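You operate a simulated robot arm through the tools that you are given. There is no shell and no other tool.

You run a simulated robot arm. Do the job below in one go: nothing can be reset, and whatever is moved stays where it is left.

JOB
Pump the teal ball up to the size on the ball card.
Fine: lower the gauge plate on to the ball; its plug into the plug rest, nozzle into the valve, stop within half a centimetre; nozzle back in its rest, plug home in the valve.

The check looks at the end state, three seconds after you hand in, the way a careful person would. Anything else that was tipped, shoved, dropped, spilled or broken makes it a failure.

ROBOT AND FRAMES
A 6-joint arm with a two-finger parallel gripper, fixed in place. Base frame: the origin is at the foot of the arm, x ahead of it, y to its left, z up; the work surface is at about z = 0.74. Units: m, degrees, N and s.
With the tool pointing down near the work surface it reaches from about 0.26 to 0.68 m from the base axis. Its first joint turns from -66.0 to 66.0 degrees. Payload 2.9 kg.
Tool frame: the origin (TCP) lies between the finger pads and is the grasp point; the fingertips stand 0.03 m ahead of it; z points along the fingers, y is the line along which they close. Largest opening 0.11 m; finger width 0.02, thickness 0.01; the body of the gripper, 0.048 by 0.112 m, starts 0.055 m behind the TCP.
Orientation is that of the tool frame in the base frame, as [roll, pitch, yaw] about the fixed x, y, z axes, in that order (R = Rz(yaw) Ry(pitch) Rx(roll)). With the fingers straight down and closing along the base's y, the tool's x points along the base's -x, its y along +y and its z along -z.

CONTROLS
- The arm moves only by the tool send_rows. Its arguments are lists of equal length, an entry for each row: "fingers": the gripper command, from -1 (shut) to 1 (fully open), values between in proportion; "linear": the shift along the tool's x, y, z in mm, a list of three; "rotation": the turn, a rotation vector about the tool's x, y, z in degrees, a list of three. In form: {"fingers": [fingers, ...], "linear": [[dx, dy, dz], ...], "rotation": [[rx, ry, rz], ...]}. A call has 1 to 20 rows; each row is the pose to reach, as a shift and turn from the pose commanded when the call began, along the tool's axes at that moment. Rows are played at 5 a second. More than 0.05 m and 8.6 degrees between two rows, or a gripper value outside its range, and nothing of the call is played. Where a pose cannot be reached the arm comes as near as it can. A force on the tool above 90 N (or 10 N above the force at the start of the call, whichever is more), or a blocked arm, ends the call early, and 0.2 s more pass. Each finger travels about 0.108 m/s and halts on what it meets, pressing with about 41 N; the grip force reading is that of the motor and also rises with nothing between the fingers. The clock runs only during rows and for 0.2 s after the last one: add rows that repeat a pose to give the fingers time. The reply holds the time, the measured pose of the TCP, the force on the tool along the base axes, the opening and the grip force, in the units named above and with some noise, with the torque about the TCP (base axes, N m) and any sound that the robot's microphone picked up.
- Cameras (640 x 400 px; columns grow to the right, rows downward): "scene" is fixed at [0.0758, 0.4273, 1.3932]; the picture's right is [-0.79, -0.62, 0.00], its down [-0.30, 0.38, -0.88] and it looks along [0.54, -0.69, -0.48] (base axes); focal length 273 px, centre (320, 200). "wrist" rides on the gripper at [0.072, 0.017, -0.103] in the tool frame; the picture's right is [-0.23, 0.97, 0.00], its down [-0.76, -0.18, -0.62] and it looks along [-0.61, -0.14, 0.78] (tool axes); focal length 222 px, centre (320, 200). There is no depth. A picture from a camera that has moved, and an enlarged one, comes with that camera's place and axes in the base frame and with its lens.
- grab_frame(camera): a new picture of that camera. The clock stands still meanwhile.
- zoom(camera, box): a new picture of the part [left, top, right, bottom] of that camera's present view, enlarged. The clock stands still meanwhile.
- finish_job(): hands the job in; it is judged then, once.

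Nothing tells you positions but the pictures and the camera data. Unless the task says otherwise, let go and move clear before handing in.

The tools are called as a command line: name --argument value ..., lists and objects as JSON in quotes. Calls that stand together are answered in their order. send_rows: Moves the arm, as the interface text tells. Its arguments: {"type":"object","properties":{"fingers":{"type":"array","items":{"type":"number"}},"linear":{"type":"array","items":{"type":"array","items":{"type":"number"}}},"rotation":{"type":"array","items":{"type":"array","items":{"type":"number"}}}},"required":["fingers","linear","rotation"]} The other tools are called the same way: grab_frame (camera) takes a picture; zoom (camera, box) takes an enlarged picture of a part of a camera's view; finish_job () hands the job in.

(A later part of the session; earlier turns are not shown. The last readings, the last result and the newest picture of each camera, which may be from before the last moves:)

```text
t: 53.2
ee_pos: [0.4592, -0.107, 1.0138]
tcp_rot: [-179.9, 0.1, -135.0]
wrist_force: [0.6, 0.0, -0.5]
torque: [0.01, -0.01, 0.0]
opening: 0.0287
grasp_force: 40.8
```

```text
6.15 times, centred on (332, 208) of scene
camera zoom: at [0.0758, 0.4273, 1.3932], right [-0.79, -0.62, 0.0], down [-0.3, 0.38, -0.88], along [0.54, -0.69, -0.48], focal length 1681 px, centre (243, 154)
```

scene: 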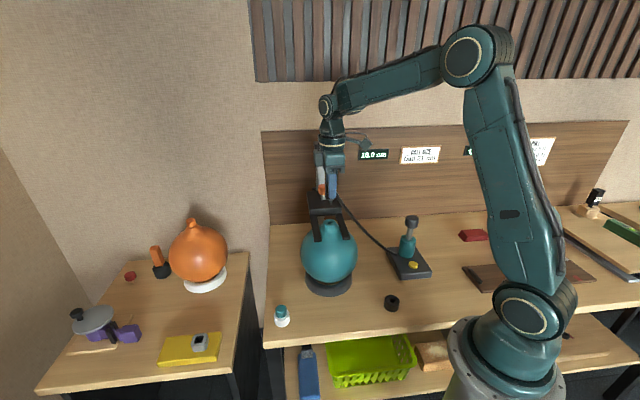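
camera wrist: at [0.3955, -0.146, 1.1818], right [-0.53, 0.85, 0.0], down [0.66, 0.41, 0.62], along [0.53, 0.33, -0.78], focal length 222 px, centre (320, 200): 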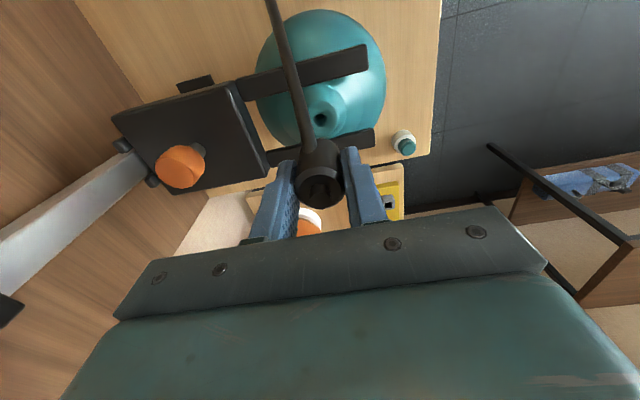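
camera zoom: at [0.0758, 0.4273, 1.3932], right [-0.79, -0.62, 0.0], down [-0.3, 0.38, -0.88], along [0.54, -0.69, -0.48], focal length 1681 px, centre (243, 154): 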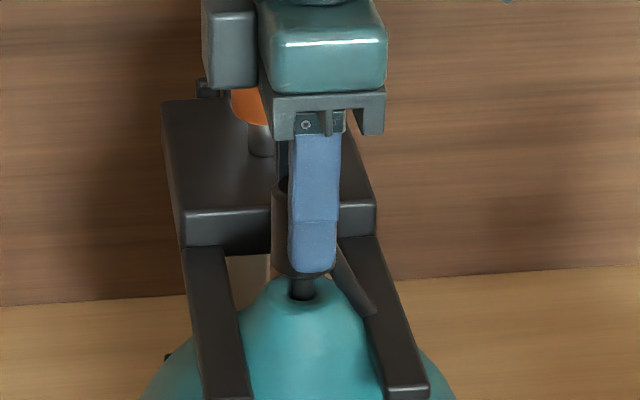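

The tip has entered the hole with no force. Continuing down in small steps until it seats.

send_rows --fingers '[-1, -1, -1, -1, -1]' --linear '[[0, 0, 2], [0, 0, 4], [0, 0, 6], [0, 0, 8], [0, 0, 8]]' --rotation '[[0, 0, 0], [0, 0, 0], [0, 0, 0], [0, 0, 0], [0, 0, 0]]'

zoom --camera "scene" --box '[305, 175, 360, 240]'

```text
t: 54.4
ee_pos: [0.4595, -0.1055, 1.0062]
tcp_rot: [-180.0, 0.1, -134.9]
wrist_force: [0.1, 0.3, -0.6]
torque: [-0.01, 0.0, 0.05]
opening: 0.0287
grasp_force: 41.2
```

```text
6.15 times, centred on (332, 208) of scene
camera zoom: at [0.0758, 0.4273, 1.3932], right [-0.79, -0.62, 0.0], down [-0.3, 0.38, -0.88], along [0.54, -0.69, -0.48], focal length 1681 px, centre (243, 154)
```

zoom: 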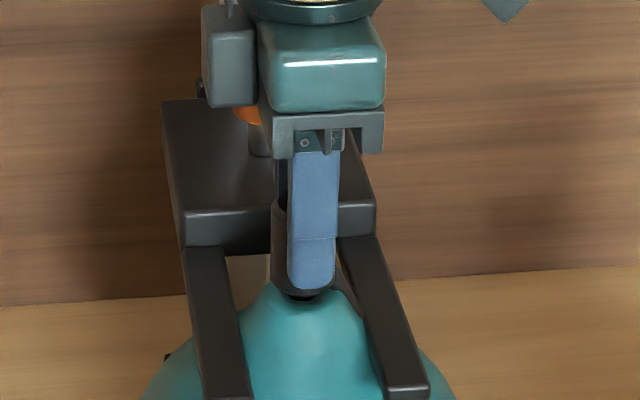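

Nearly seated, still no contact force. A few more millimetres.

send_rows --fingers '[-1, -1, -1, -1]' --linear '[[0, 0, 1.5], [0, 0, 3], [0, 0, 4], [0, 0, 4]]' --rotation '[[0, 0, 0], [0, 0, 0], [0, 0, 0], [0, 0, 0]]'

zoom --camera "scene" --box '[305, 175, 360, 240]'

```text
t: 55.4
ee_pos: [0.4594, -0.1063, 1.0023]
tcp_rot: [-180.0, 0.0, -135.0]
wrist_force: [-0.1, 0.7, 0.5]
torque: [0.03, 0.01, 0.01]
opening: 0.0284
grasp_force: 41.0
```

```text
6.15 times, centred on (332, 208) of scene
camera zoom: at [0.0758, 0.4273, 1.3932], right [-0.79, -0.62, 0.0], down [-0.3, 0.38, -0.88], along [0.54, -0.69, -0.48], focal length 1681 px, centre (243, 154)
```

zoom: 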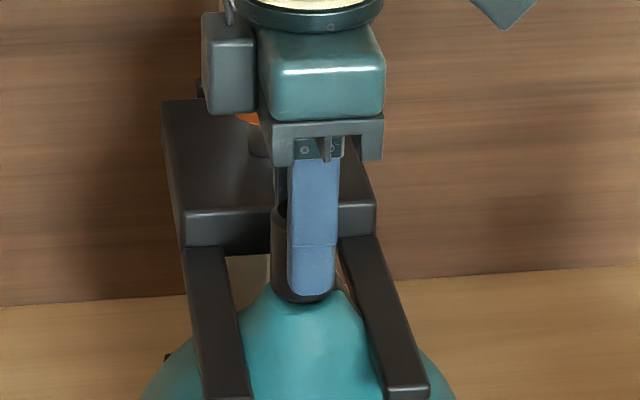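

send_rows --fingers '[-1, -1, -1, -1]' --linear '[[0, 0, 1], [0, 0, 2], [0, 0, 3], [0, 0, 3]]' --rotation '[[0, 0, 0], [0, 0, 0], [0, 0, 0], [0, 0, 0]]'

zoom --camera "scene" --box '[305, 175, 360, 240]'

```text
t: 56.4
ee_pos: [0.4607, -0.1061, 1.0002]
tcp_rot: [-180.0, 0.1, -135.0]
wrist_force: [-5.8, -0.7, 21.4]
torque: [-0.21, 0.13, -0.03]
opening: 0.0285
grasp_force: 41.2
```

```text
6.15 times, centred on (332, 208) of scene
camera zoom: at [0.0752, 0.4274, 1.3932], right [-0.79, -0.62, 0.0], down [-0.3, 0.38, -0.88], along [0.54, -0.69, -0.48], focal length 1681 px, centre (243, 154)
```

zoom: 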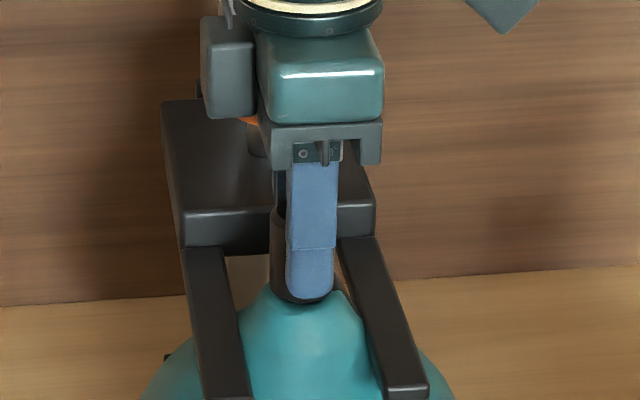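

The nozzle is seated (21 N contact at TCP 1.000). I'll ease off, open, and rise straight up, watching that the nozzle stays in.

send_rows --fingers '[-1, -0.6, -0.2, 0.0, 0.0]' --linear '[[0, 0, -1.5], [0, 0, -2], [0, 0, -2], [0, 0, -2], [0, 0, -2]]' --rotation '[[0, 0, 0], [0, 0, 0], [0, 0, 0], [0, 0, 0], [0, 0, 0]]'

zoom --camera "wrist" --box '[240, 90, 400, 240]'

zoom --camera "scene" --box '[295, 140, 435, 290]'

```text
t: 57.6
ee_pos: [0.4599, -0.1064, 1.0016]
tcp_rot: [180.0, -0.1, -135.0]
wrist_force: [0.7, 0.8, -0.6]
torque: [0.0, 0.06, 0.0]
opening: 0.0552
grasp_force: 0.1
```

```text
2.67 times, centred on (320, 165) of wrist
camera zoom: at [0.3967, -0.1452, 1.1048], right [-0.53, 0.85, 0.0], down [0.66, 0.41, 0.62], along [0.53, 0.33, -0.78], focal length 592 px, centre (320, 293)
```

zoom: 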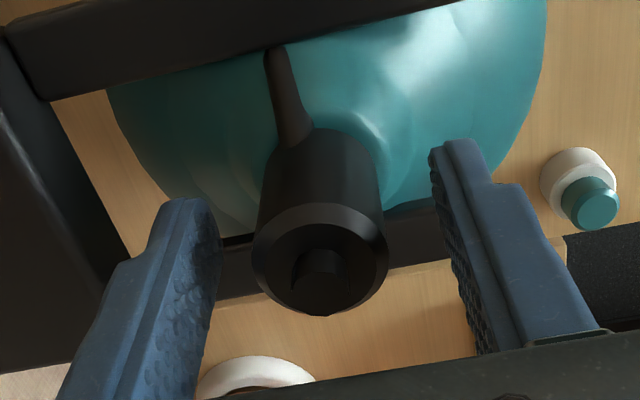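

```text
2.67 times, centred on (365, 215) of scene
camera zoom: at [0.0758, 0.4273, 1.3932], right [-0.79, -0.62, 0.0], down [-0.3, 0.38, -0.88], along [0.54, -0.69, -0.48], focal length 728 px, centre (200, 160)
```

zoom: 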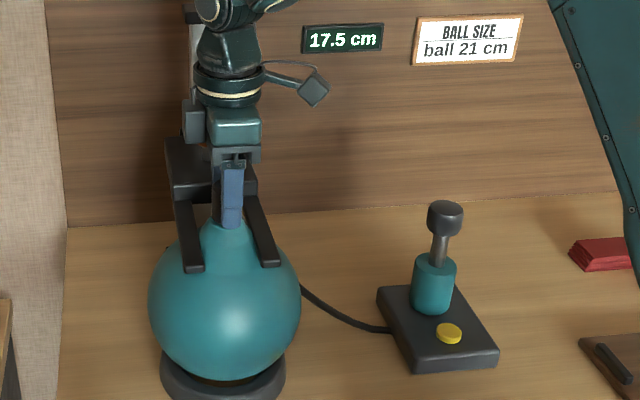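

The nozzle stays in the valve; the display now says 17.5 cm (some air lost while unplugged). I'll rise clear and see whether the reading holds.

send_rows --fingers '[0.0, 0.0, 0.0, 0.0, 0.0, 0.0, 0.0]' --linear '[[0, 0, -10], [0, 0, -22], [0, 0, -40], [0, 0, -60], [0, 0, -80], [0, 0, -100], [0, 0, -100]]' --rotation '[[0, 0, 0], [0, 0, 0], [0, 0, 0], [0, 0, 0], [0, 0, 0], [0, 0, 0], [0, 0, 0]]'

zoom --camera "scene" --box '[295, 140, 435, 290]'

grab_frame --camera "wrist"

```text
t: 59.2
ee_pos: [0.4603, -0.1044, 1.1022]
tcp_rot: [-179.9, 0.0, -135.0]
wrist_force: [0.6, 0.0, 0.5]
torque: [-0.04, 0.02, 0.04]
opening: 0.0549
grasp_force: 0.1
```

```text
2.67 times, centred on (365, 215) of scene
camera zoom: at [0.0758, 0.4273, 1.3932], right [-0.79, -0.62, 0.0], down [-0.3, 0.38, -0.88], along [0.54, -0.69, -0.48], focal length 728 px, centre (200, 160)
```

zoom: 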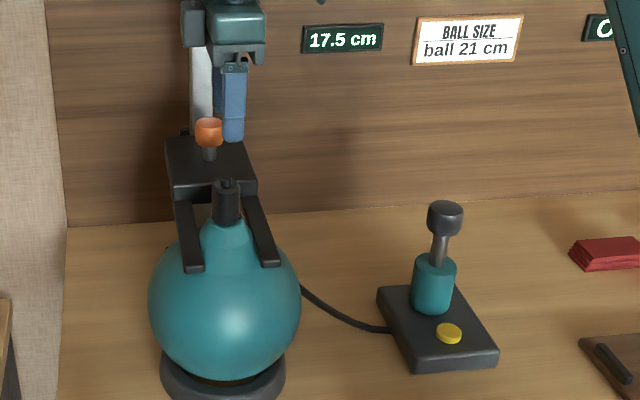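

```text
taken
camera wrist: at [0.3965, -0.1443, 1.2051], right [-0.53, 0.85, 0.0], down [0.66, 0.41, 0.62], along [0.53, 0.33, -0.78], focal length 222 px, centre (320, 200)
```

wrist: 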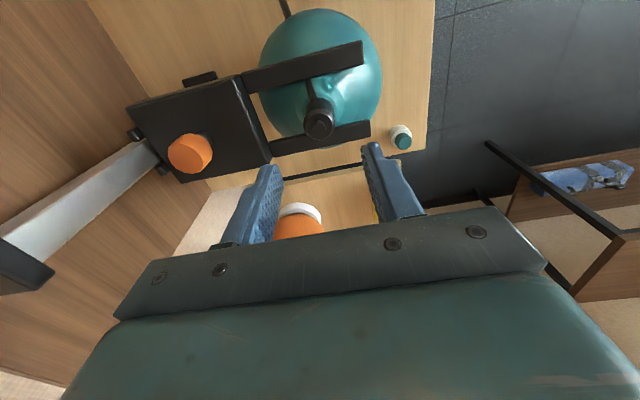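

The nozzle sits upright in the valve and the reading holds at 17.5 cm. Now I'll go over the pump's plunger knob near (0.30, -0.333, 0.92).

send_rows --fingers '[0.0, 0.0, 0.0, 0.0, 0.0, 0.0, 0.0, 0.0, 0.0, 0.0, 0.0, 0.0, 0.0, 0.0]' --linear '[[12, -2, 0], [34, -6, 0], [57, -10, 0], [80, -14, 0], [103, -18, 0], [126, -22, 0], [149, -26, 5], [172, -30, 10], [195, -34, 18], [218, -38, 26], [241, -42, 34], [260, -46, 40], [273.6, -48.2, 45], [273.6, -48.2, 45]]' --rotation '[[0, 0, 0], [0, 0, 0], [0, 0, 0], [0, 0, 0], [0, 0, 0], [0, 0, 0], [0, 0, 0], [0, 0, 0], [0, 0, 0], [0, 0, 0], [0, 0, 0], [0, 0, 0], [0, 0, 0], [0, 0, 0]]'

grab_frame --camera "wrist"

grab_frame --camera "scene"

```text
t: 62.2
ee_pos: [0.2992, -0.3328, 1.0576]
tcp_rot: [180.0, 0.0, -135.0]
wrist_force: [-0.4, -0.7, 0.0]
torque: [0.0, -0.03, 0.01]
opening: 0.0553
grasp_force: 0.1
```

```text
taken
camera wrist: at [0.2365, -0.3729, 1.1601], right [-0.53, 0.85, 0.0], down [0.66, 0.41, 0.62], along [0.53, 0.33, -0.78], focal length 222 px, centre (320, 200)
```

wrist: 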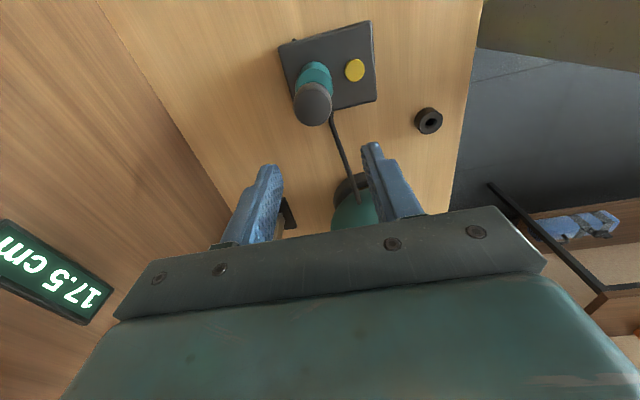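

```text
taken
```

scene: 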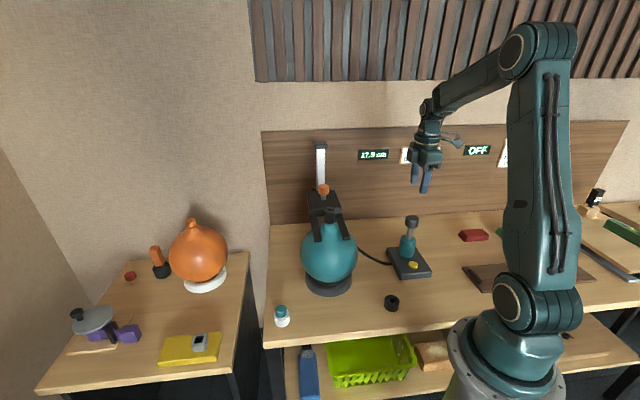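

zoom --camera "wrist" --box '[270, 50, 370, 140]'

zoom --camera "scene" --box '[380, 205, 440, 285]'

```text
4.44 times, centred on (320, 95) of wrist
camera zoom: at [0.2365, -0.3729, 1.1601], right [-0.53, 0.85, 0.0], down [0.66, 0.41, 0.62], along [0.53, 0.33, -0.78], focal length 987 px, centre (320, 667)
```

zoom: 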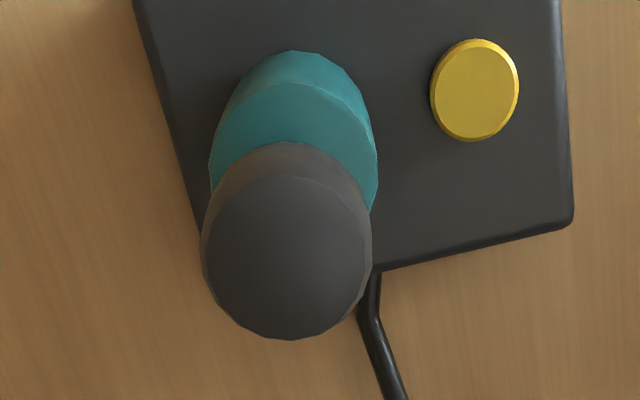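

```text
5.00 times, centred on (410, 245) of scene
camera zoom: at [0.0758, 0.4273, 1.3932], right [-0.79, -0.62, 0.0], down [-0.3, 0.38, -0.88], along [0.54, -0.69, -0.48], focal length 1366 px, centre (-130, -25)
```

zoom: 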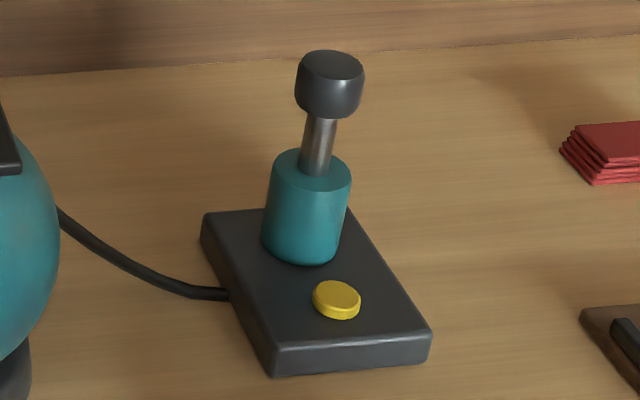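

The plunger knob's top is at about (0.300, -0.343, 0.917), 4 cm wide. I'll close the fingers and press it from above, starting with a short approach.

send_rows --fingers '[-1, -1, -1, -1, -1, -1, -1]' --linear '[[3, -3, 20], [5.4, -6.8, 40], [5.4, -6.8, 60], [5.4, -6.8, 80], [5.4, -6.8, 95], [5.4, -6.8, 100], [5.4, -6.8, 100]]' --rotation '[[0, 0, 0], [0, 0, 0], [0, 0, 0], [0, 0, 0], [0, 0, 0], [0, 0, 0], [0, 0, 0]]'

grab_frame --camera "wrist"

zoom --camera "scene" --box '[380, 185, 450, 285]'

```text
t: 63.8
ee_pos: [0.3006, -0.3429, 0.9557]
tcp_rot: [180.0, 0.0, -135.0]
wrist_force: [-0.6, -0.3, -0.6]
torque: [0.01, -0.03, -0.01]
opening: 0.0
grasp_force: 37.3
```

```text
taken
camera wrist: at [0.2376, -0.381, 1.0593], right [-0.53, 0.85, 0.0], down [0.66, 0.41, 0.62], along [0.53, 0.33, -0.78], focal length 222 px, centre (320, 200)
```

wrist: 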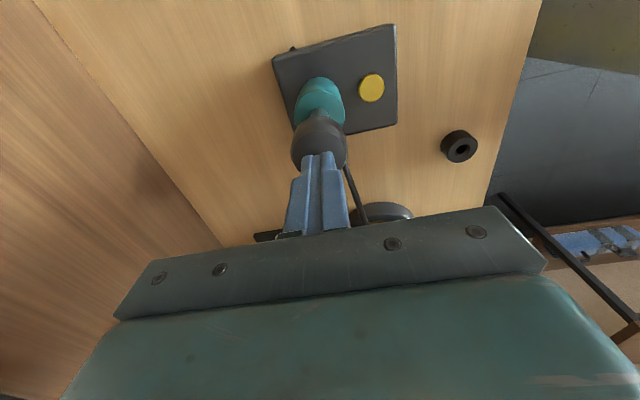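

```text
4.00 times, centred on (415, 235) of scene
camera zoom: at [0.0758, 0.4273, 1.3932], right [-0.79, -0.62, 0.0], down [-0.3, 0.38, -0.88], along [0.54, -0.69, -0.48], focal length 1093 px, centre (-60, 60)
```

zoom: 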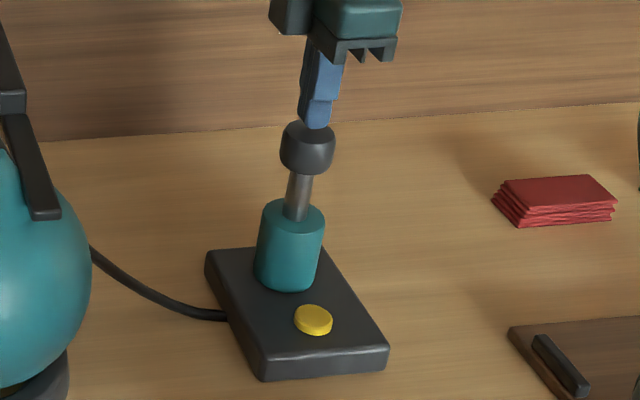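

The closed fingertips hover just over the knob's centre. I'll press down 25 mm and read the force and the display.

send_rows --fingers '[-1, -1, -1, -1, -1]' --linear '[[0, 0, 7], [0, 0, 14], [0, 0, 21], [0, 0, 27], [0, 0, 27]]' --rotation '[[0, 0, 0], [0, 0, 0], [0, 0, 0], [0, 0, 0], [0, 0, 0]]'

zoom --camera "scene" --box '[350, 140, 460, 290]'

```text
t: 65.0
ee_pos: [0.3006, -0.3427, 0.9299]
tcp_rot: [-179.9, 0.2, -134.9]
wrist_force: [2.5, -0.6, 3.9]
torque: [-0.07, -0.07, 0.03]
opening: 0.0
grasp_force: 37.5
```

```text
2.67 times, centred on (405, 215) of scene
camera zoom: at [0.0758, 0.4274, 1.3932], right [-0.79, -0.62, 0.0], down [-0.3, 0.38, -0.88], along [0.54, -0.69, -0.48], focal length 728 px, centre (93, 160)
```

zoom: 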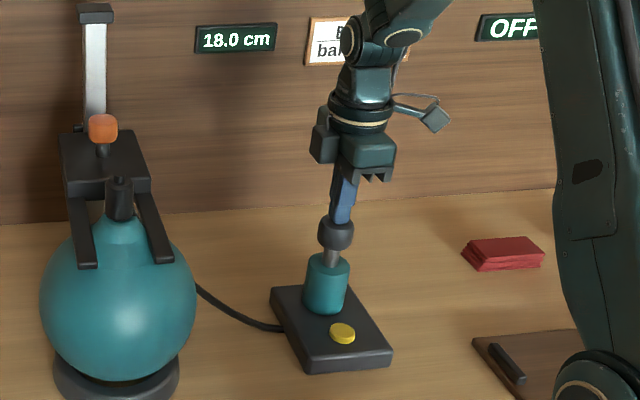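

The reading rose to 18.0 cm with a half stroke. I'll press further down to find the stroke's end.

send_rows --fingers '[-1, -1, -1, -1]' --linear '[[0, 0, 5], [0, 0, 10], [0, 0, 15], [0, 0, 15]]' --rotation '[[0, 0, 0], [0, 0, 0], [0, 0, 0], [0, 0, 0]]'

zoom --camera "scene" --box '[350, 140, 460, 290]'

```text
t: 66.0
ee_pos: [0.3, -0.342, 0.9141]
tcp_rot: [-179.9, 0.1, -135.2]
wrist_force: [-0.5, -3.9, 6.0]
torque: [-0.08, 0.05, 0.0]
opening: 0.0
grasp_force: 37.7
heard: click
```

```text
2.67 times, centred on (405, 215) of scene
camera zoom: at [0.0757, 0.4273, 1.3932], right [-0.79, -0.62, 0.0], down [-0.3, 0.38, -0.88], along [0.54, -0.69, -0.48], focal length 728 px, centre (93, 160)
```

zoom: 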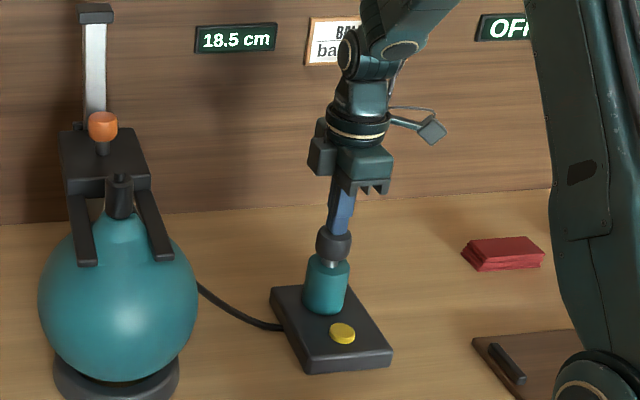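

A click marks the end of the stroke and the display shows 18.5 cm. I'll rise to see if the plunger springs back.

send_rows --fingers '[-1, -1, -1, -1, -1, -1]' --linear '[[0, 0, -10], [0, 0, -20], [0, 0, -30], [0, 0, -40], [0, 0, -44], [0, 0, -44]]' --rotation '[[0, 0, 0], [0, 0, 0], [0, 0, 0], [0, 0, 0], [0, 0, 0], [0, 0, 0]]'

zoom --camera "scene" --box '[350, 140, 460, 290]'

```text
t: 67.4
ee_pos: [0.3007, -0.3423, 0.9587]
tcp_rot: [-180.0, 0.1, -135.0]
wrist_force: [0.4, 0.7, -0.3]
torque: [0.0, 0.0, 0.05]
opening: 0.0
grasp_force: 38.1
```

```text
2.67 times, centred on (405, 215) of scene
camera zoom: at [0.0758, 0.4273, 1.3932], right [-0.79, -0.62, 0.0], down [-0.3, 0.38, -0.88], along [0.54, -0.69, -0.48], focal length 728 px, centre (93, 160)
```

zoom: 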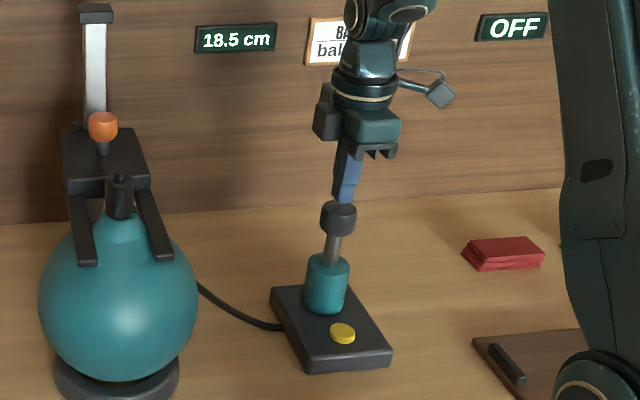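

The plunger springs back and the reading holds at 18.5 cm. I'll do the second stroke in parts to learn the display's resolution and the gain per stroke.

send_rows --fingers '[-1, -1, -1, -1]' --linear '[[0, 0, 8], [0, 0, 16], [0, 0, 21], [0, 0, 21]]' --rotation '[[0, 0, 0], [0, 0, 0], [0, 0, 0], [0, 0, 0]]'

zoom --camera "scene" --box '[355, 140, 395, 170]'

send_rows --fingers '[-1, -1, -1]' --linear '[[0, 0, 4], [0, 0, 8], [0, 0, 8]]' --rotation '[[0, 0, 0], [0, 0, 0], [0, 0, 0]]'

zoom --camera "scene" --box '[355, 140, 395, 170]'

send_rows --fingers '[-1, -1, -1]' --linear '[[0, 0, 4], [0, 0, 8], [0, 0, 8]]' --rotation '[[0, 0, 0], [0, 0, 0], [0, 0, 0]]'

zoom --camera "scene" --box '[355, 140, 395, 170]'

```text
t: 68.4
ee_pos: [0.3006, -0.3409, 0.9374]
tcp_rot: [-179.8, 0.1, -134.9]
wrist_force: [1.1, -0.1, 3.1]
torque: [-0.04, -0.05, 0.0]
opening: 0.0
grasp_force: 37.5
```

```text
13.33 times, centred on (375, 155) of scene
camera zoom: at [0.0758, 0.4273, 1.3932], right [-0.79, -0.62, 0.0], down [-0.3, 0.38, -0.88], along [0.54, -0.69, -0.48], focal length 3642 px, centre (-413, 800)
```

zoom: 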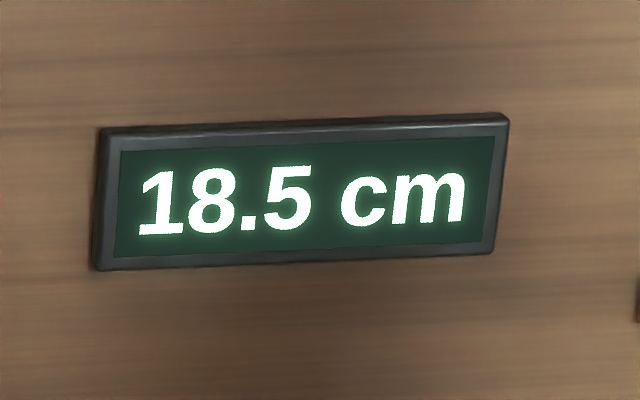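

```text
t: 69.2
ee_pos: [0.3012, -0.3421, 0.9295]
tcp_rot: [-180.0, 0.0, -135.0]
wrist_force: [1.3, 2.5, 3.8]
torque: [0.07, -0.02, -0.01]
opening: 0.0003
grasp_force: 37.6
```

```text
13.33 times, centred on (375, 155) of scene
camera zoom: at [0.0758, 0.4274, 1.3932], right [-0.79, -0.62, 0.0], down [-0.3, 0.38, -0.88], along [0.54, -0.69, -0.48], focal length 3642 px, centre (-413, 800)
```

zoom: 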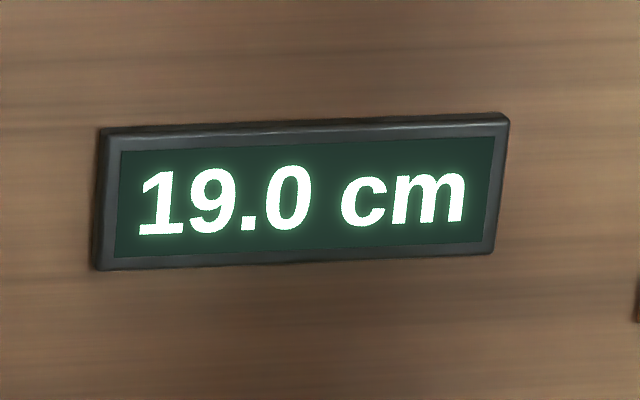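

```text
t: 70.0
ee_pos: [0.2989, -0.344, 0.9211]
tcp_rot: [179.9, 0.0, -135.0]
wrist_force: [-1.6, 2.5, 4.4]
torque: [0.06, 0.04, -0.04]
opening: 0.0
grasp_force: 38.0
```

```text
13.33 times, centred on (375, 155) of scene
camera zoom: at [0.0757, 0.4274, 1.3932], right [-0.79, -0.62, 0.0], down [-0.3, 0.38, -0.88], along [0.54, -0.69, -0.48], focal length 3642 px, centre (-413, 800)
```

zoom: 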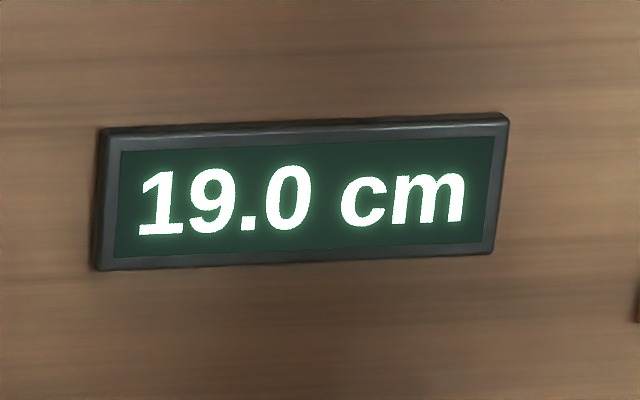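

The display moves in half-centimetre steps and the gain follows the plunger's travel. I'll finish this stroke, let it return, and continue while tracking the transitions.

send_rows --fingers '[-1, -1, -1]' --linear '[[0, 0, 4], [0, 0, 8], [0, 0, 8]]' --rotation '[[0, 0, 0], [0, 0, 0], [0, 0, 0]]'

zoom --camera "scene" --box '[355, 140, 395, 170]'

send_rows --fingers '[-1, -1, -1, -1, -1, -1]' --linear '[[0, 0, -10], [0, 0, -20], [0, 0, -30], [0, 0, -40], [0, 0, -44], [0, 0, -44]]' --rotation '[[0, 0, 0], [0, 0, 0], [0, 0, 0], [0, 0, 0], [0, 0, 0], [0, 0, 0]]'

zoom --camera "scene" --box '[290, 140, 450, 290]'

```text
t: 70.8
ee_pos: [0.3016, -0.3416, 0.914]
tcp_rot: [-179.9, 0.1, -135.0]
wrist_force: [-1.9, -3.6, 6.6]
torque: [-0.07, 0.04, 0.02]
opening: 0.0001
grasp_force: 37.7
heard: click
```

```text
13.33 times, centred on (375, 155) of scene
camera zoom: at [0.0757, 0.4273, 1.3932], right [-0.79, -0.62, 0.0], down [-0.3, 0.38, -0.88], along [0.54, -0.69, -0.48], focal length 3642 px, centre (-413, 800)
```

zoom: 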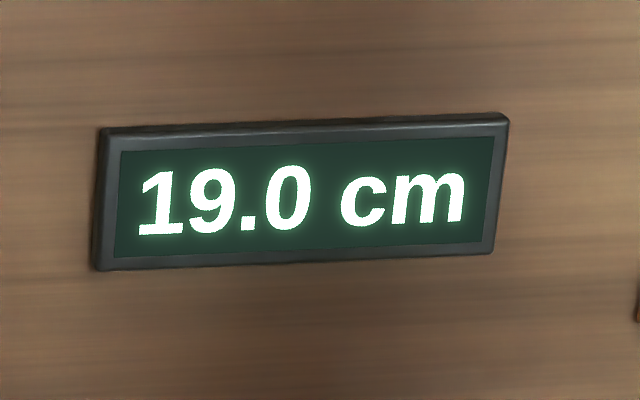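

```text
t: 72.2
ee_pos: [0.3008, -0.3436, 0.9584]
tcp_rot: [-180.0, 0.0, -135.1]
wrist_force: [-0.4, 0.9, -0.8]
torque: [-0.02, 0.02, -0.02]
opening: 0.0
grasp_force: 37.7
```

```text
2.67 times, centred on (370, 215) of scene
camera zoom: at [0.0758, 0.4273, 1.3932], right [-0.79, -0.62, 0.0], down [-0.3, 0.38, -0.88], along [0.54, -0.69, -0.48], focal length 728 px, centre (187, 160)
```

zoom: 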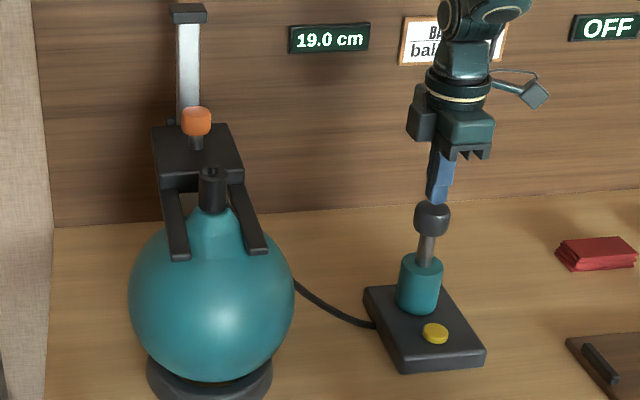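

Two strokes have taken it to a reading of 19.0 cm. I'll make the third stroke in measured parts, noting where the display changes.

send_rows --fingers '[-1, -1, -1]' --linear '[[0, 0, 8], [0, 0, 16], [0, 0, 16]]' --rotation '[[0, 0, 0], [0, 0, 0], [0, 0, 0]]'

zoom --camera "scene" --box '[355, 140, 395, 170]'

send_rows --fingers '[-1, -1, -1]' --linear '[[0, 0, 6], [0, 0, 12], [0, 0, 12]]' --rotation '[[0, 0, 0], [0, 0, 0], [0, 0, 0]]'

zoom --camera "scene" --box '[355, 140, 395, 170]'

send_rows --fingers '[-1, -1, -1]' --linear '[[0, 0, 4], [0, 0, 8], [0, 0, 8]]' --rotation '[[0, 0, 0], [0, 0, 0], [0, 0, 0]]'

zoom --camera "scene" --box '[355, 140, 395, 170]'

send_rows --fingers '[-1, -1, -1]' --linear '[[0, 0, 4], [0, 0, 9], [0, 0, 9]]' --rotation '[[0, 0, 0], [0, 0, 0], [0, 0, 0]]'

zoom --camera "scene" --box '[355, 140, 395, 170]'

```text
t: 73.0
ee_pos: [0.3003, -0.3429, 0.9419]
tcp_rot: [-179.9, -0.1, -134.9]
wrist_force: [-0.7, -1.7, 2.8]
torque: [-0.01, -0.02, 0.02]
opening: 0.0
grasp_force: 37.6
```

```text
13.33 times, centred on (375, 155) of scene
camera zoom: at [0.0757, 0.4273, 1.3932], right [-0.79, -0.62, 0.0], down [-0.3, 0.38, -0.88], along [0.54, -0.69, -0.48], focal length 3642 px, centre (-413, 800)
```

zoom: 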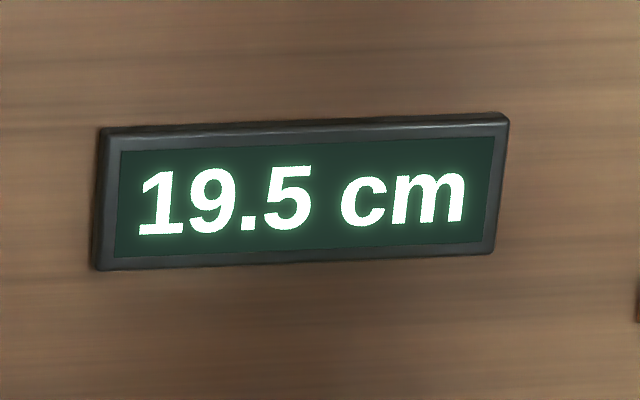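

```text
t: 73.8
ee_pos: [0.3006, -0.3421, 0.9297]
tcp_rot: [180.0, 0.0, -135.0]
wrist_force: [1.0, 2.0, 4.1]
torque: [0.03, 0.0, -0.02]
opening: 0.0
grasp_force: 37.1
```

```text
13.33 times, centred on (375, 155) of scene
camera zoom: at [0.0758, 0.4274, 1.3932], right [-0.79, -0.62, 0.0], down [-0.3, 0.38, -0.88], along [0.54, -0.69, -0.48], focal length 3642 px, centre (-413, 800)
```

zoom: 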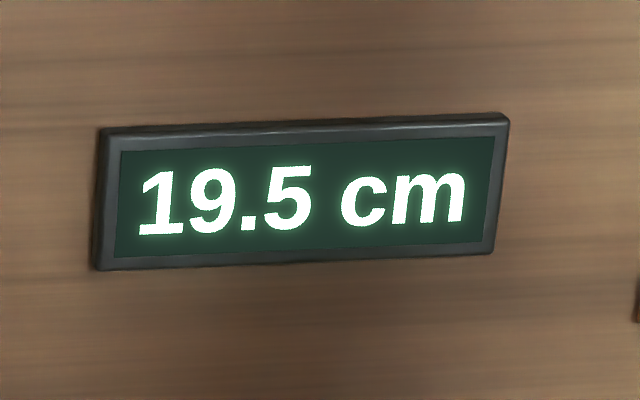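

```text
t: 74.6
ee_pos: [0.3011, -0.3422, 0.9218]
tcp_rot: [-179.8, 0.0, -135.1]
wrist_force: [-1.1, -2.7, 5.7]
torque: [-0.08, 0.04, 0.01]
opening: 0.0
grasp_force: 38.1
```

```text
13.33 times, centred on (375, 155) of scene
camera zoom: at [0.0757, 0.4273, 1.3932], right [-0.79, -0.62, 0.0], down [-0.3, 0.38, -0.88], along [0.54, -0.69, -0.48], focal length 3642 px, centre (-413, 800)
```

zoom: 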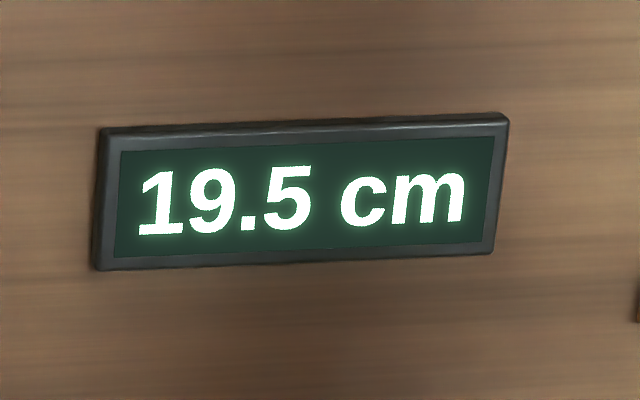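

```text
t: 75.4
ee_pos: [0.3003, -0.3422, 0.9126]
tcp_rot: [180.0, 0.0, -134.9]
wrist_force: [-1.1, -3.3, 6.7]
torque: [-0.11, 0.05, 0.0]
opening: 0.0
grasp_force: 37.8
heard: click
```

```text
13.33 times, centred on (375, 155) of scene
camera zoom: at [0.0757, 0.4273, 1.3932], right [-0.79, -0.62, 0.0], down [-0.3, 0.38, -0.88], along [0.54, -0.69, -0.48], focal length 3642 px, centre (-413, 800)
```

zoom: 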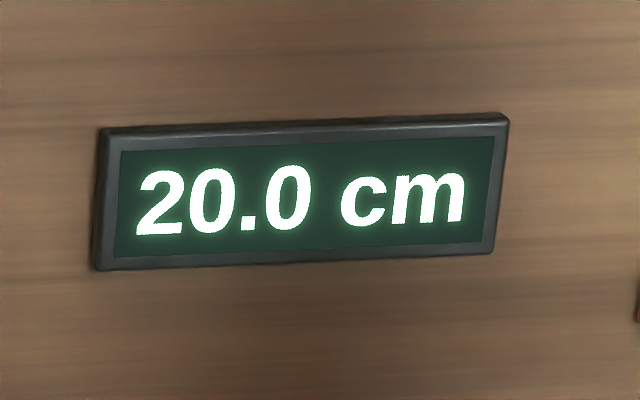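

The pattern matches my estimate: about 19.9 cm now. Return and make the fourth stroke, in parts again.

send_rows --fingers '[-1, -1, -1, -1, -1, -1]' --linear '[[0, 0, -10], [0, 0, -20], [0, 0, -30], [0, 0, -40], [0, 0, -46], [0, 0, -46]]' --rotation '[[0, 0, 0], [0, 0, 0], [0, 0, 0], [0, 0, 0], [0, 0, 0], [0, 0, 0]]'

send_rows --fingers '[-1, -1, -1, -1]' --linear '[[0, 0, 8], [0, 0, 16], [0, 0, 22], [0, 0, 22]]' --rotation '[[0, 0, 0], [0, 0, 0], [0, 0, 0], [0, 0, 0]]'

zoom --camera "scene" --box '[355, 140, 395, 170]'

send_rows --fingers '[-1, -1, -1]' --linear '[[0, 0, 3], [0, 0, 6], [0, 0, 6]]' --rotation '[[0, 0, 0], [0, 0, 0], [0, 0, 0]]'

zoom --camera "scene" --box '[355, 140, 395, 170]'

send_rows --fingers '[-1, -1, -1]' --linear '[[0, 0, 3], [0, 0, 6], [0, 0, 6]]' --rotation '[[0, 0, 0], [0, 0, 0], [0, 0, 0]]'

zoom --camera "scene" --box '[355, 140, 395, 170]'

send_rows --fingers '[-1, -1, -1, -1]' --linear '[[0, 0, 4], [0, 0, 8], [0, 0, 12], [0, 0, 12]]' --rotation '[[0, 0, 0], [0, 0, 0], [0, 0, 0], [0, 0, 0]]'

zoom --camera "scene" --box '[355, 140, 395, 170]'

```text
t: 76.8
ee_pos: [0.3, -0.3417, 0.9588]
tcp_rot: [-179.9, -0.1, -135.0]
wrist_force: [0.1, 0.4, -0.1]
torque: [0.04, 0.04, 0.0]
opening: 0.0001
grasp_force: 37.3
```

```text
t: 77.8
ee_pos: [0.301, -0.343, 0.9375]
tcp_rot: [-179.9, 0.0, -135.0]
wrist_force: [-0.3, 1.1, 3.3]
torque: [0.06, 0.02, 0.0]
opening: 0.0
grasp_force: 38.3
```

```text
13.33 times, centred on (375, 155) of scene
camera zoom: at [0.0757, 0.4274, 1.3932], right [-0.79, -0.62, 0.0], down [-0.3, 0.38, -0.88], along [0.54, -0.69, -0.48], focal length 3642 px, centre (-413, 800)
```

zoom: 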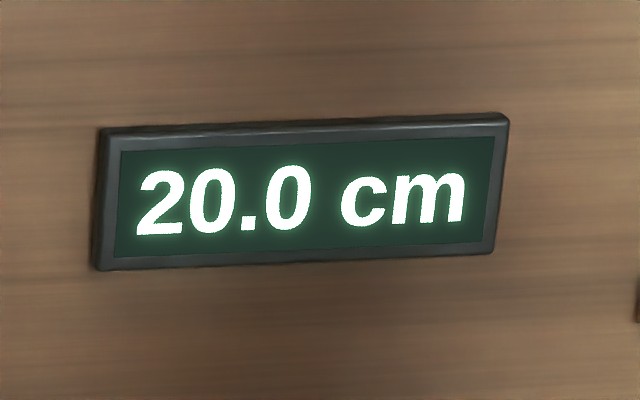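

```text
t: 78.6
ee_pos: [0.3014, -0.3428, 0.9312]
tcp_rot: [-179.9, 0.0, -135.0]
wrist_force: [2.5, 2.0, 4.4]
torque: [0.02, -0.06, 0.02]
opening: 0.0
grasp_force: 37.3
```

```text
13.33 times, centred on (375, 155) of scene
camera zoom: at [0.0758, 0.4274, 1.3932], right [-0.79, -0.62, 0.0], down [-0.3, 0.38, -0.88], along [0.54, -0.69, -0.48], focal length 3642 px, centre (-413, 800)
```

zoom: 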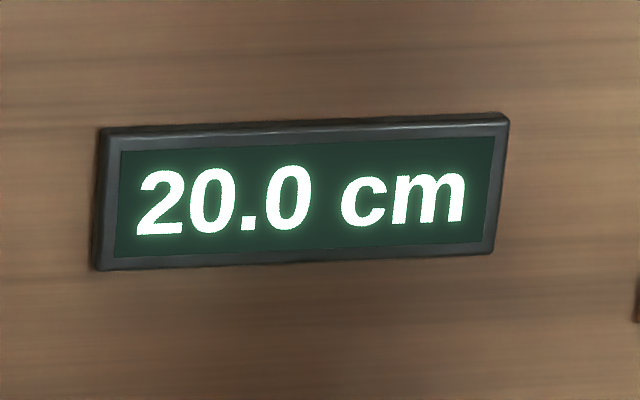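

```text
t: 79.4
ee_pos: [0.3011, -0.3417, 0.9244]
tcp_rot: [-180.0, 0.0, -134.9]
wrist_force: [-1.3, -0.6, 5.1]
torque: [-0.02, 0.02, -0.04]
opening: 0.0002
grasp_force: 37.8
```

```text
13.33 times, centred on (375, 155) of scene
camera zoom: at [0.0757, 0.4274, 1.3932], right [-0.79, -0.62, 0.0], down [-0.3, 0.38, -0.88], along [0.54, -0.69, -0.48], focal length 3642 px, centre (-413, 800)
```

zoom: 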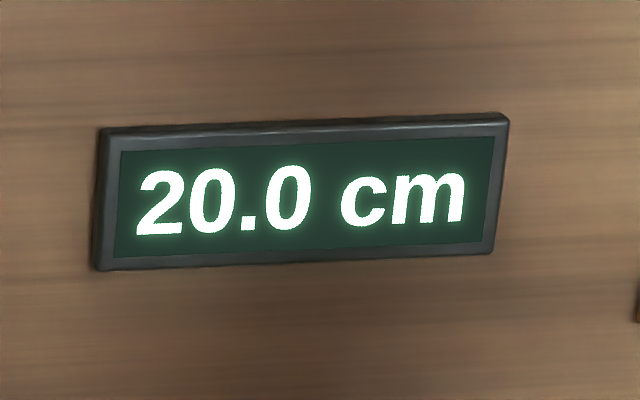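

```text
t: 80.4
ee_pos: [0.301, -0.3411, 0.913]
tcp_rot: [-179.9, 0.0, -135.0]
wrist_force: [-1.3, -3.8, 6.7]
torque: [-0.13, 0.02, 0.02]
opening: 0.0001
grasp_force: 37.2
heard: click
```

```text
13.33 times, centred on (375, 155) of scene
camera zoom: at [0.0757, 0.4273, 1.3932], right [-0.79, -0.62, 0.0], down [-0.3, 0.38, -0.88], along [0.54, -0.69, -0.48], focal length 3642 px, centre (-413, 800)
```

zoom: 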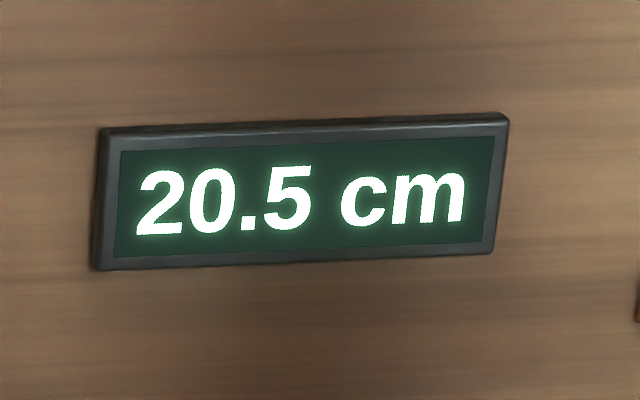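

Reading 20.5 cm at the end of stroke four, which I estimate as about 20.4. I'll make stroke five in fine steps to catch the change to 21.0.

send_rows --fingers '[-1, -1, -1, -1, -1, -1]' --linear '[[0, 0, -10], [0, 0, -20], [0, 0, -30], [0, 0, -40], [0, 0, -46], [0, 0, -46]]' --rotation '[[0, 0, 0], [0, 0, 0], [0, 0, 0], [0, 0, 0], [0, 0, 0], [0, 0, 0]]'

send_rows --fingers '[-1, -1, -1, -1]' --linear '[[0, 0, 8], [0, 0, 16], [0, 0, 24], [0, 0, 24]]' --rotation '[[0, 0, 0], [0, 0, 0], [0, 0, 0], [0, 0, 0]]'

zoom --camera "scene" --box '[355, 140, 395, 170]'

send_rows --fingers '[-1, -1, -1]' --linear '[[0, 0, 2], [0, 0, 4], [0, 0, 4]]' --rotation '[[0, 0, 0], [0, 0, 0], [0, 0, 0]]'

zoom --camera "scene" --box '[355, 140, 395, 170]'

send_rows --fingers '[-1, -1, -1]' --linear '[[0, 0, 2], [0, 0, 4], [0, 0, 4]]' --rotation '[[0, 0, 0], [0, 0, 0], [0, 0, 0]]'

zoom --camera "scene" --box '[355, 140, 395, 170]'

send_rows --fingers '[-1, -1, -1]' --linear '[[0, 0, 2], [0, 0, 4], [0, 0, 4]]' --rotation '[[0, 0, 0], [0, 0, 0], [0, 0, 0]]'

zoom --camera "scene" --box '[355, 140, 395, 170]'

```text
t: 81.8
ee_pos: [0.3007, -0.343, 0.9586]
tcp_rot: [180.0, 0.0, -135.0]
wrist_force: [-0.2, -0.5, 0.4]
torque: [-0.01, -0.02, 0.01]
opening: 0.0
grasp_force: 37.6
```

```text
t: 82.8
ee_pos: [0.302, -0.3436, 0.9351]
tcp_rot: [-179.8, 0.1, -135.0]
wrist_force: [-1.1, -2.0, 3.7]
torque: [-0.08, 0.06, 0.02]
opening: 0.0
grasp_force: 37.9
```

```text
13.33 times, centred on (375, 155) of scene
camera zoom: at [0.0757, 0.4273, 1.3932], right [-0.79, -0.62, 0.0], down [-0.3, 0.38, -0.88], along [0.54, -0.69, -0.48], focal length 3642 px, centre (-413, 800)
```

zoom: 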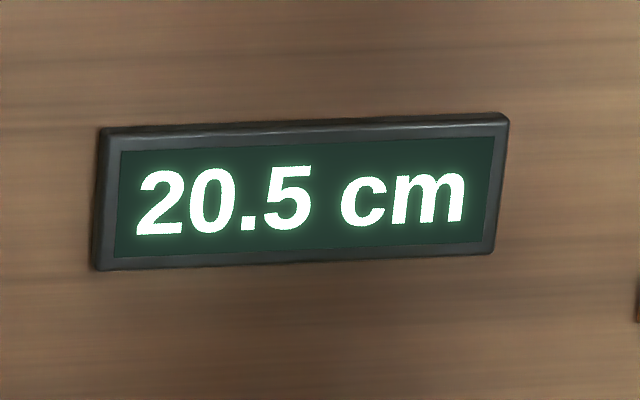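

```text
t: 83.6
ee_pos: [0.3009, -0.3418, 0.9307]
tcp_rot: [179.9, -0.1, -135.0]
wrist_force: [0.7, -1.5, 3.5]
torque: [-0.06, 0.01, 0.01]
opening: 0.0001
grasp_force: 37.3
```

```text
13.33 times, centred on (375, 155) of scene
camera zoom: at [0.0757, 0.4273, 1.3932], right [-0.79, -0.62, 0.0], down [-0.3, 0.38, -0.88], along [0.54, -0.69, -0.48], focal length 3642 px, centre (-413, 800)
```

zoom: 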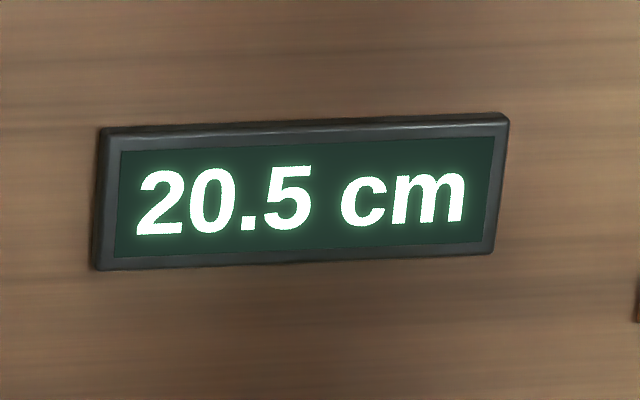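

```text
t: 84.4
ee_pos: [0.3011, -0.3415, 0.9272]
tcp_rot: [-179.9, 0.1, -135.0]
wrist_force: [2.2, 1.6, 3.9]
torque: [0.04, -0.06, 0.01]
opening: 0.0
grasp_force: 37.5
```

```text
13.33 times, centred on (375, 155) of scene
camera zoom: at [0.0758, 0.4274, 1.3932], right [-0.79, -0.62, 0.0], down [-0.3, 0.38, -0.88], along [0.54, -0.69, -0.48], focal length 3642 px, centre (-413, 800)
```

zoom: 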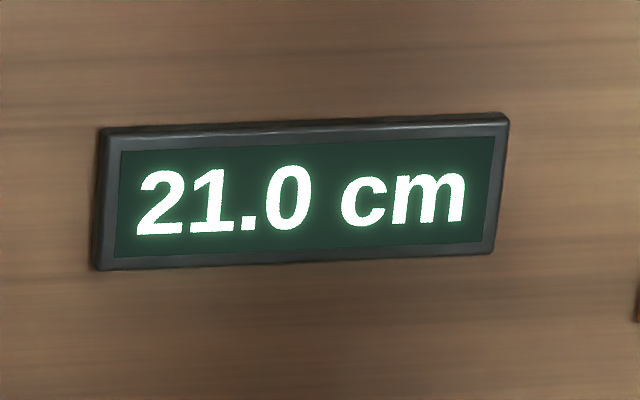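

```text
t: 85.2
ee_pos: [0.3014, -0.3418, 0.9232]
tcp_rot: [179.9, 0.0, -135.0]
wrist_force: [2.4, 3.0, 3.9]
torque: [0.08, -0.01, 0.0]
opening: 0.0002
grasp_force: 37.9
```

```text
13.33 times, centred on (375, 155) of scene
camera zoom: at [0.0758, 0.4275, 1.3931], right [-0.79, -0.62, 0.0], down [-0.3, 0.38, -0.88], along [0.54, -0.69, -0.48], focal length 3642 px, centre (-413, 800)
```

zoom: 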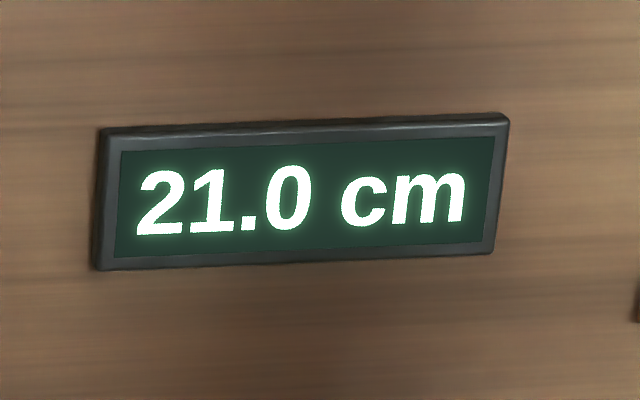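

The display turned to 21.0 cm at mid-stroke, so the ball is about 20.85 now. I'll finish this stroke (to roughly 21.0) and compare the ball's outline in the picture.

send_rows --fingers '[-1, -1, -1, -1]' --linear '[[0, 0, 4], [0, 0, 8], [0, 0, 10], [0, 0, 10]]' --rotation '[[0, 0, 0], [0, 0, 0], [0, 0, 0], [0, 0, 0]]'

zoom --camera "scene" --box '[355, 140, 395, 170]'

zoom --camera "scene" --box '[280, 180, 380, 300]'

```text
t: 86.2
ee_pos: [0.3017, -0.3426, 0.911]
tcp_rot: [-179.9, -0.1, -134.9]
wrist_force: [-1.1, 2.2, 7.0]
torque: [0.08, 0.05, 0.01]
opening: 0.0
grasp_force: 37.5
heard: click
```

```text
13.33 times, centred on (375, 155) of scene
camera zoom: at [0.0757, 0.4274, 1.3931], right [-0.79, -0.62, 0.0], down [-0.3, 0.38, -0.88], along [0.54, -0.69, -0.48], focal length 3642 px, centre (-413, 800)
```

zoom: 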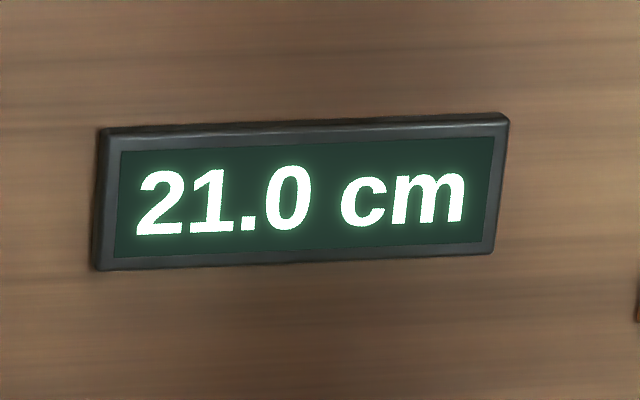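

```text
3.33 times, centred on (330, 240) of scene
camera zoom: at [0.0757, 0.4274, 1.3931], right [-0.79, -0.62, 0.0], down [-0.3, 0.38, -0.88], along [0.54, -0.69, -0.48], focal length 911 px, centre (287, 67)
```

zoom: 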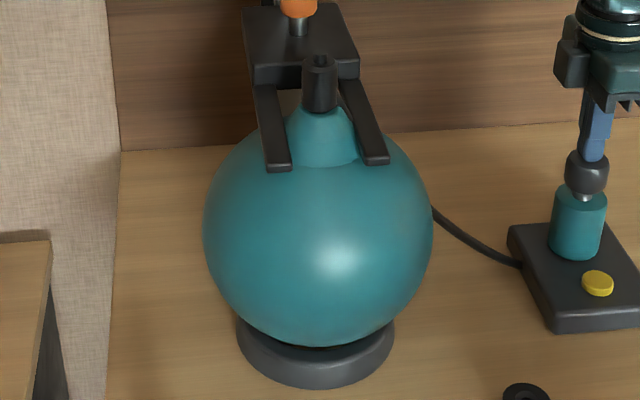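

The reading is 21.0 cm and the outline also gives about 20.8–21.1 cm. Since a little air escapes while swapping nozzle for plug, I'll add a short part-stroke of about 8 mm (+0.13 cm).

send_rows --fingers '[-1, -1, -1, -1, -1, -1]' --linear '[[0, 0, -10], [0, 0, -20], [0, 0, -30], [0, 0, -40], [0, 0, -46], [0, 0, -46]]' --rotation '[[0, 0, 0], [0, 0, 0], [0, 0, 0], [0, 0, 0], [0, 0, 0], [0, 0, 0]]'

send_rows --fingers '[-1, -1, -1, -1]' --linear '[[0, 0, 8], [0, 0, 14], [0, 0, 19], [0, 0, 19]]' --rotation '[[0, 0, 0], [0, 0, 0], [0, 0, 0], [0, 0, 0]]'

zoom --camera "scene" --box '[355, 140, 395, 170]'

```text
t: 87.6
ee_pos: [0.3024, -0.3417, 0.9598]
tcp_rot: [-179.9, 0.0, -135.0]
wrist_force: [0.5, 0.9, -0.3]
torque: [0.01, 0.0, 0.04]
opening: 0.0002
grasp_force: 37.7
```

```text
t: 88.6
ee_pos: [0.3022, -0.3433, 0.9397]
tcp_rot: [-179.9, 0.0, -135.0]
wrist_force: [1.2, 1.5, 2.7]
torque: [0.01, 0.01, 0.01]
opening: 0.0
grasp_force: 37.4
```

```text
13.33 times, centred on (375, 155) of scene
camera zoom: at [0.0758, 0.4274, 1.3932], right [-0.79, -0.62, 0.0], down [-0.3, 0.38, -0.88], along [0.54, -0.69, -0.48], focal length 3642 px, centre (-413, 800)
```

zoom: 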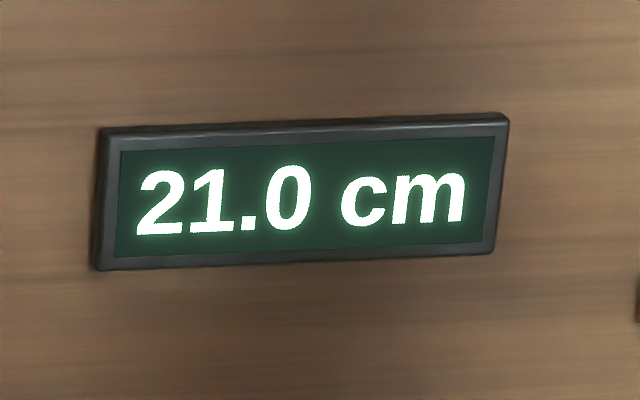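

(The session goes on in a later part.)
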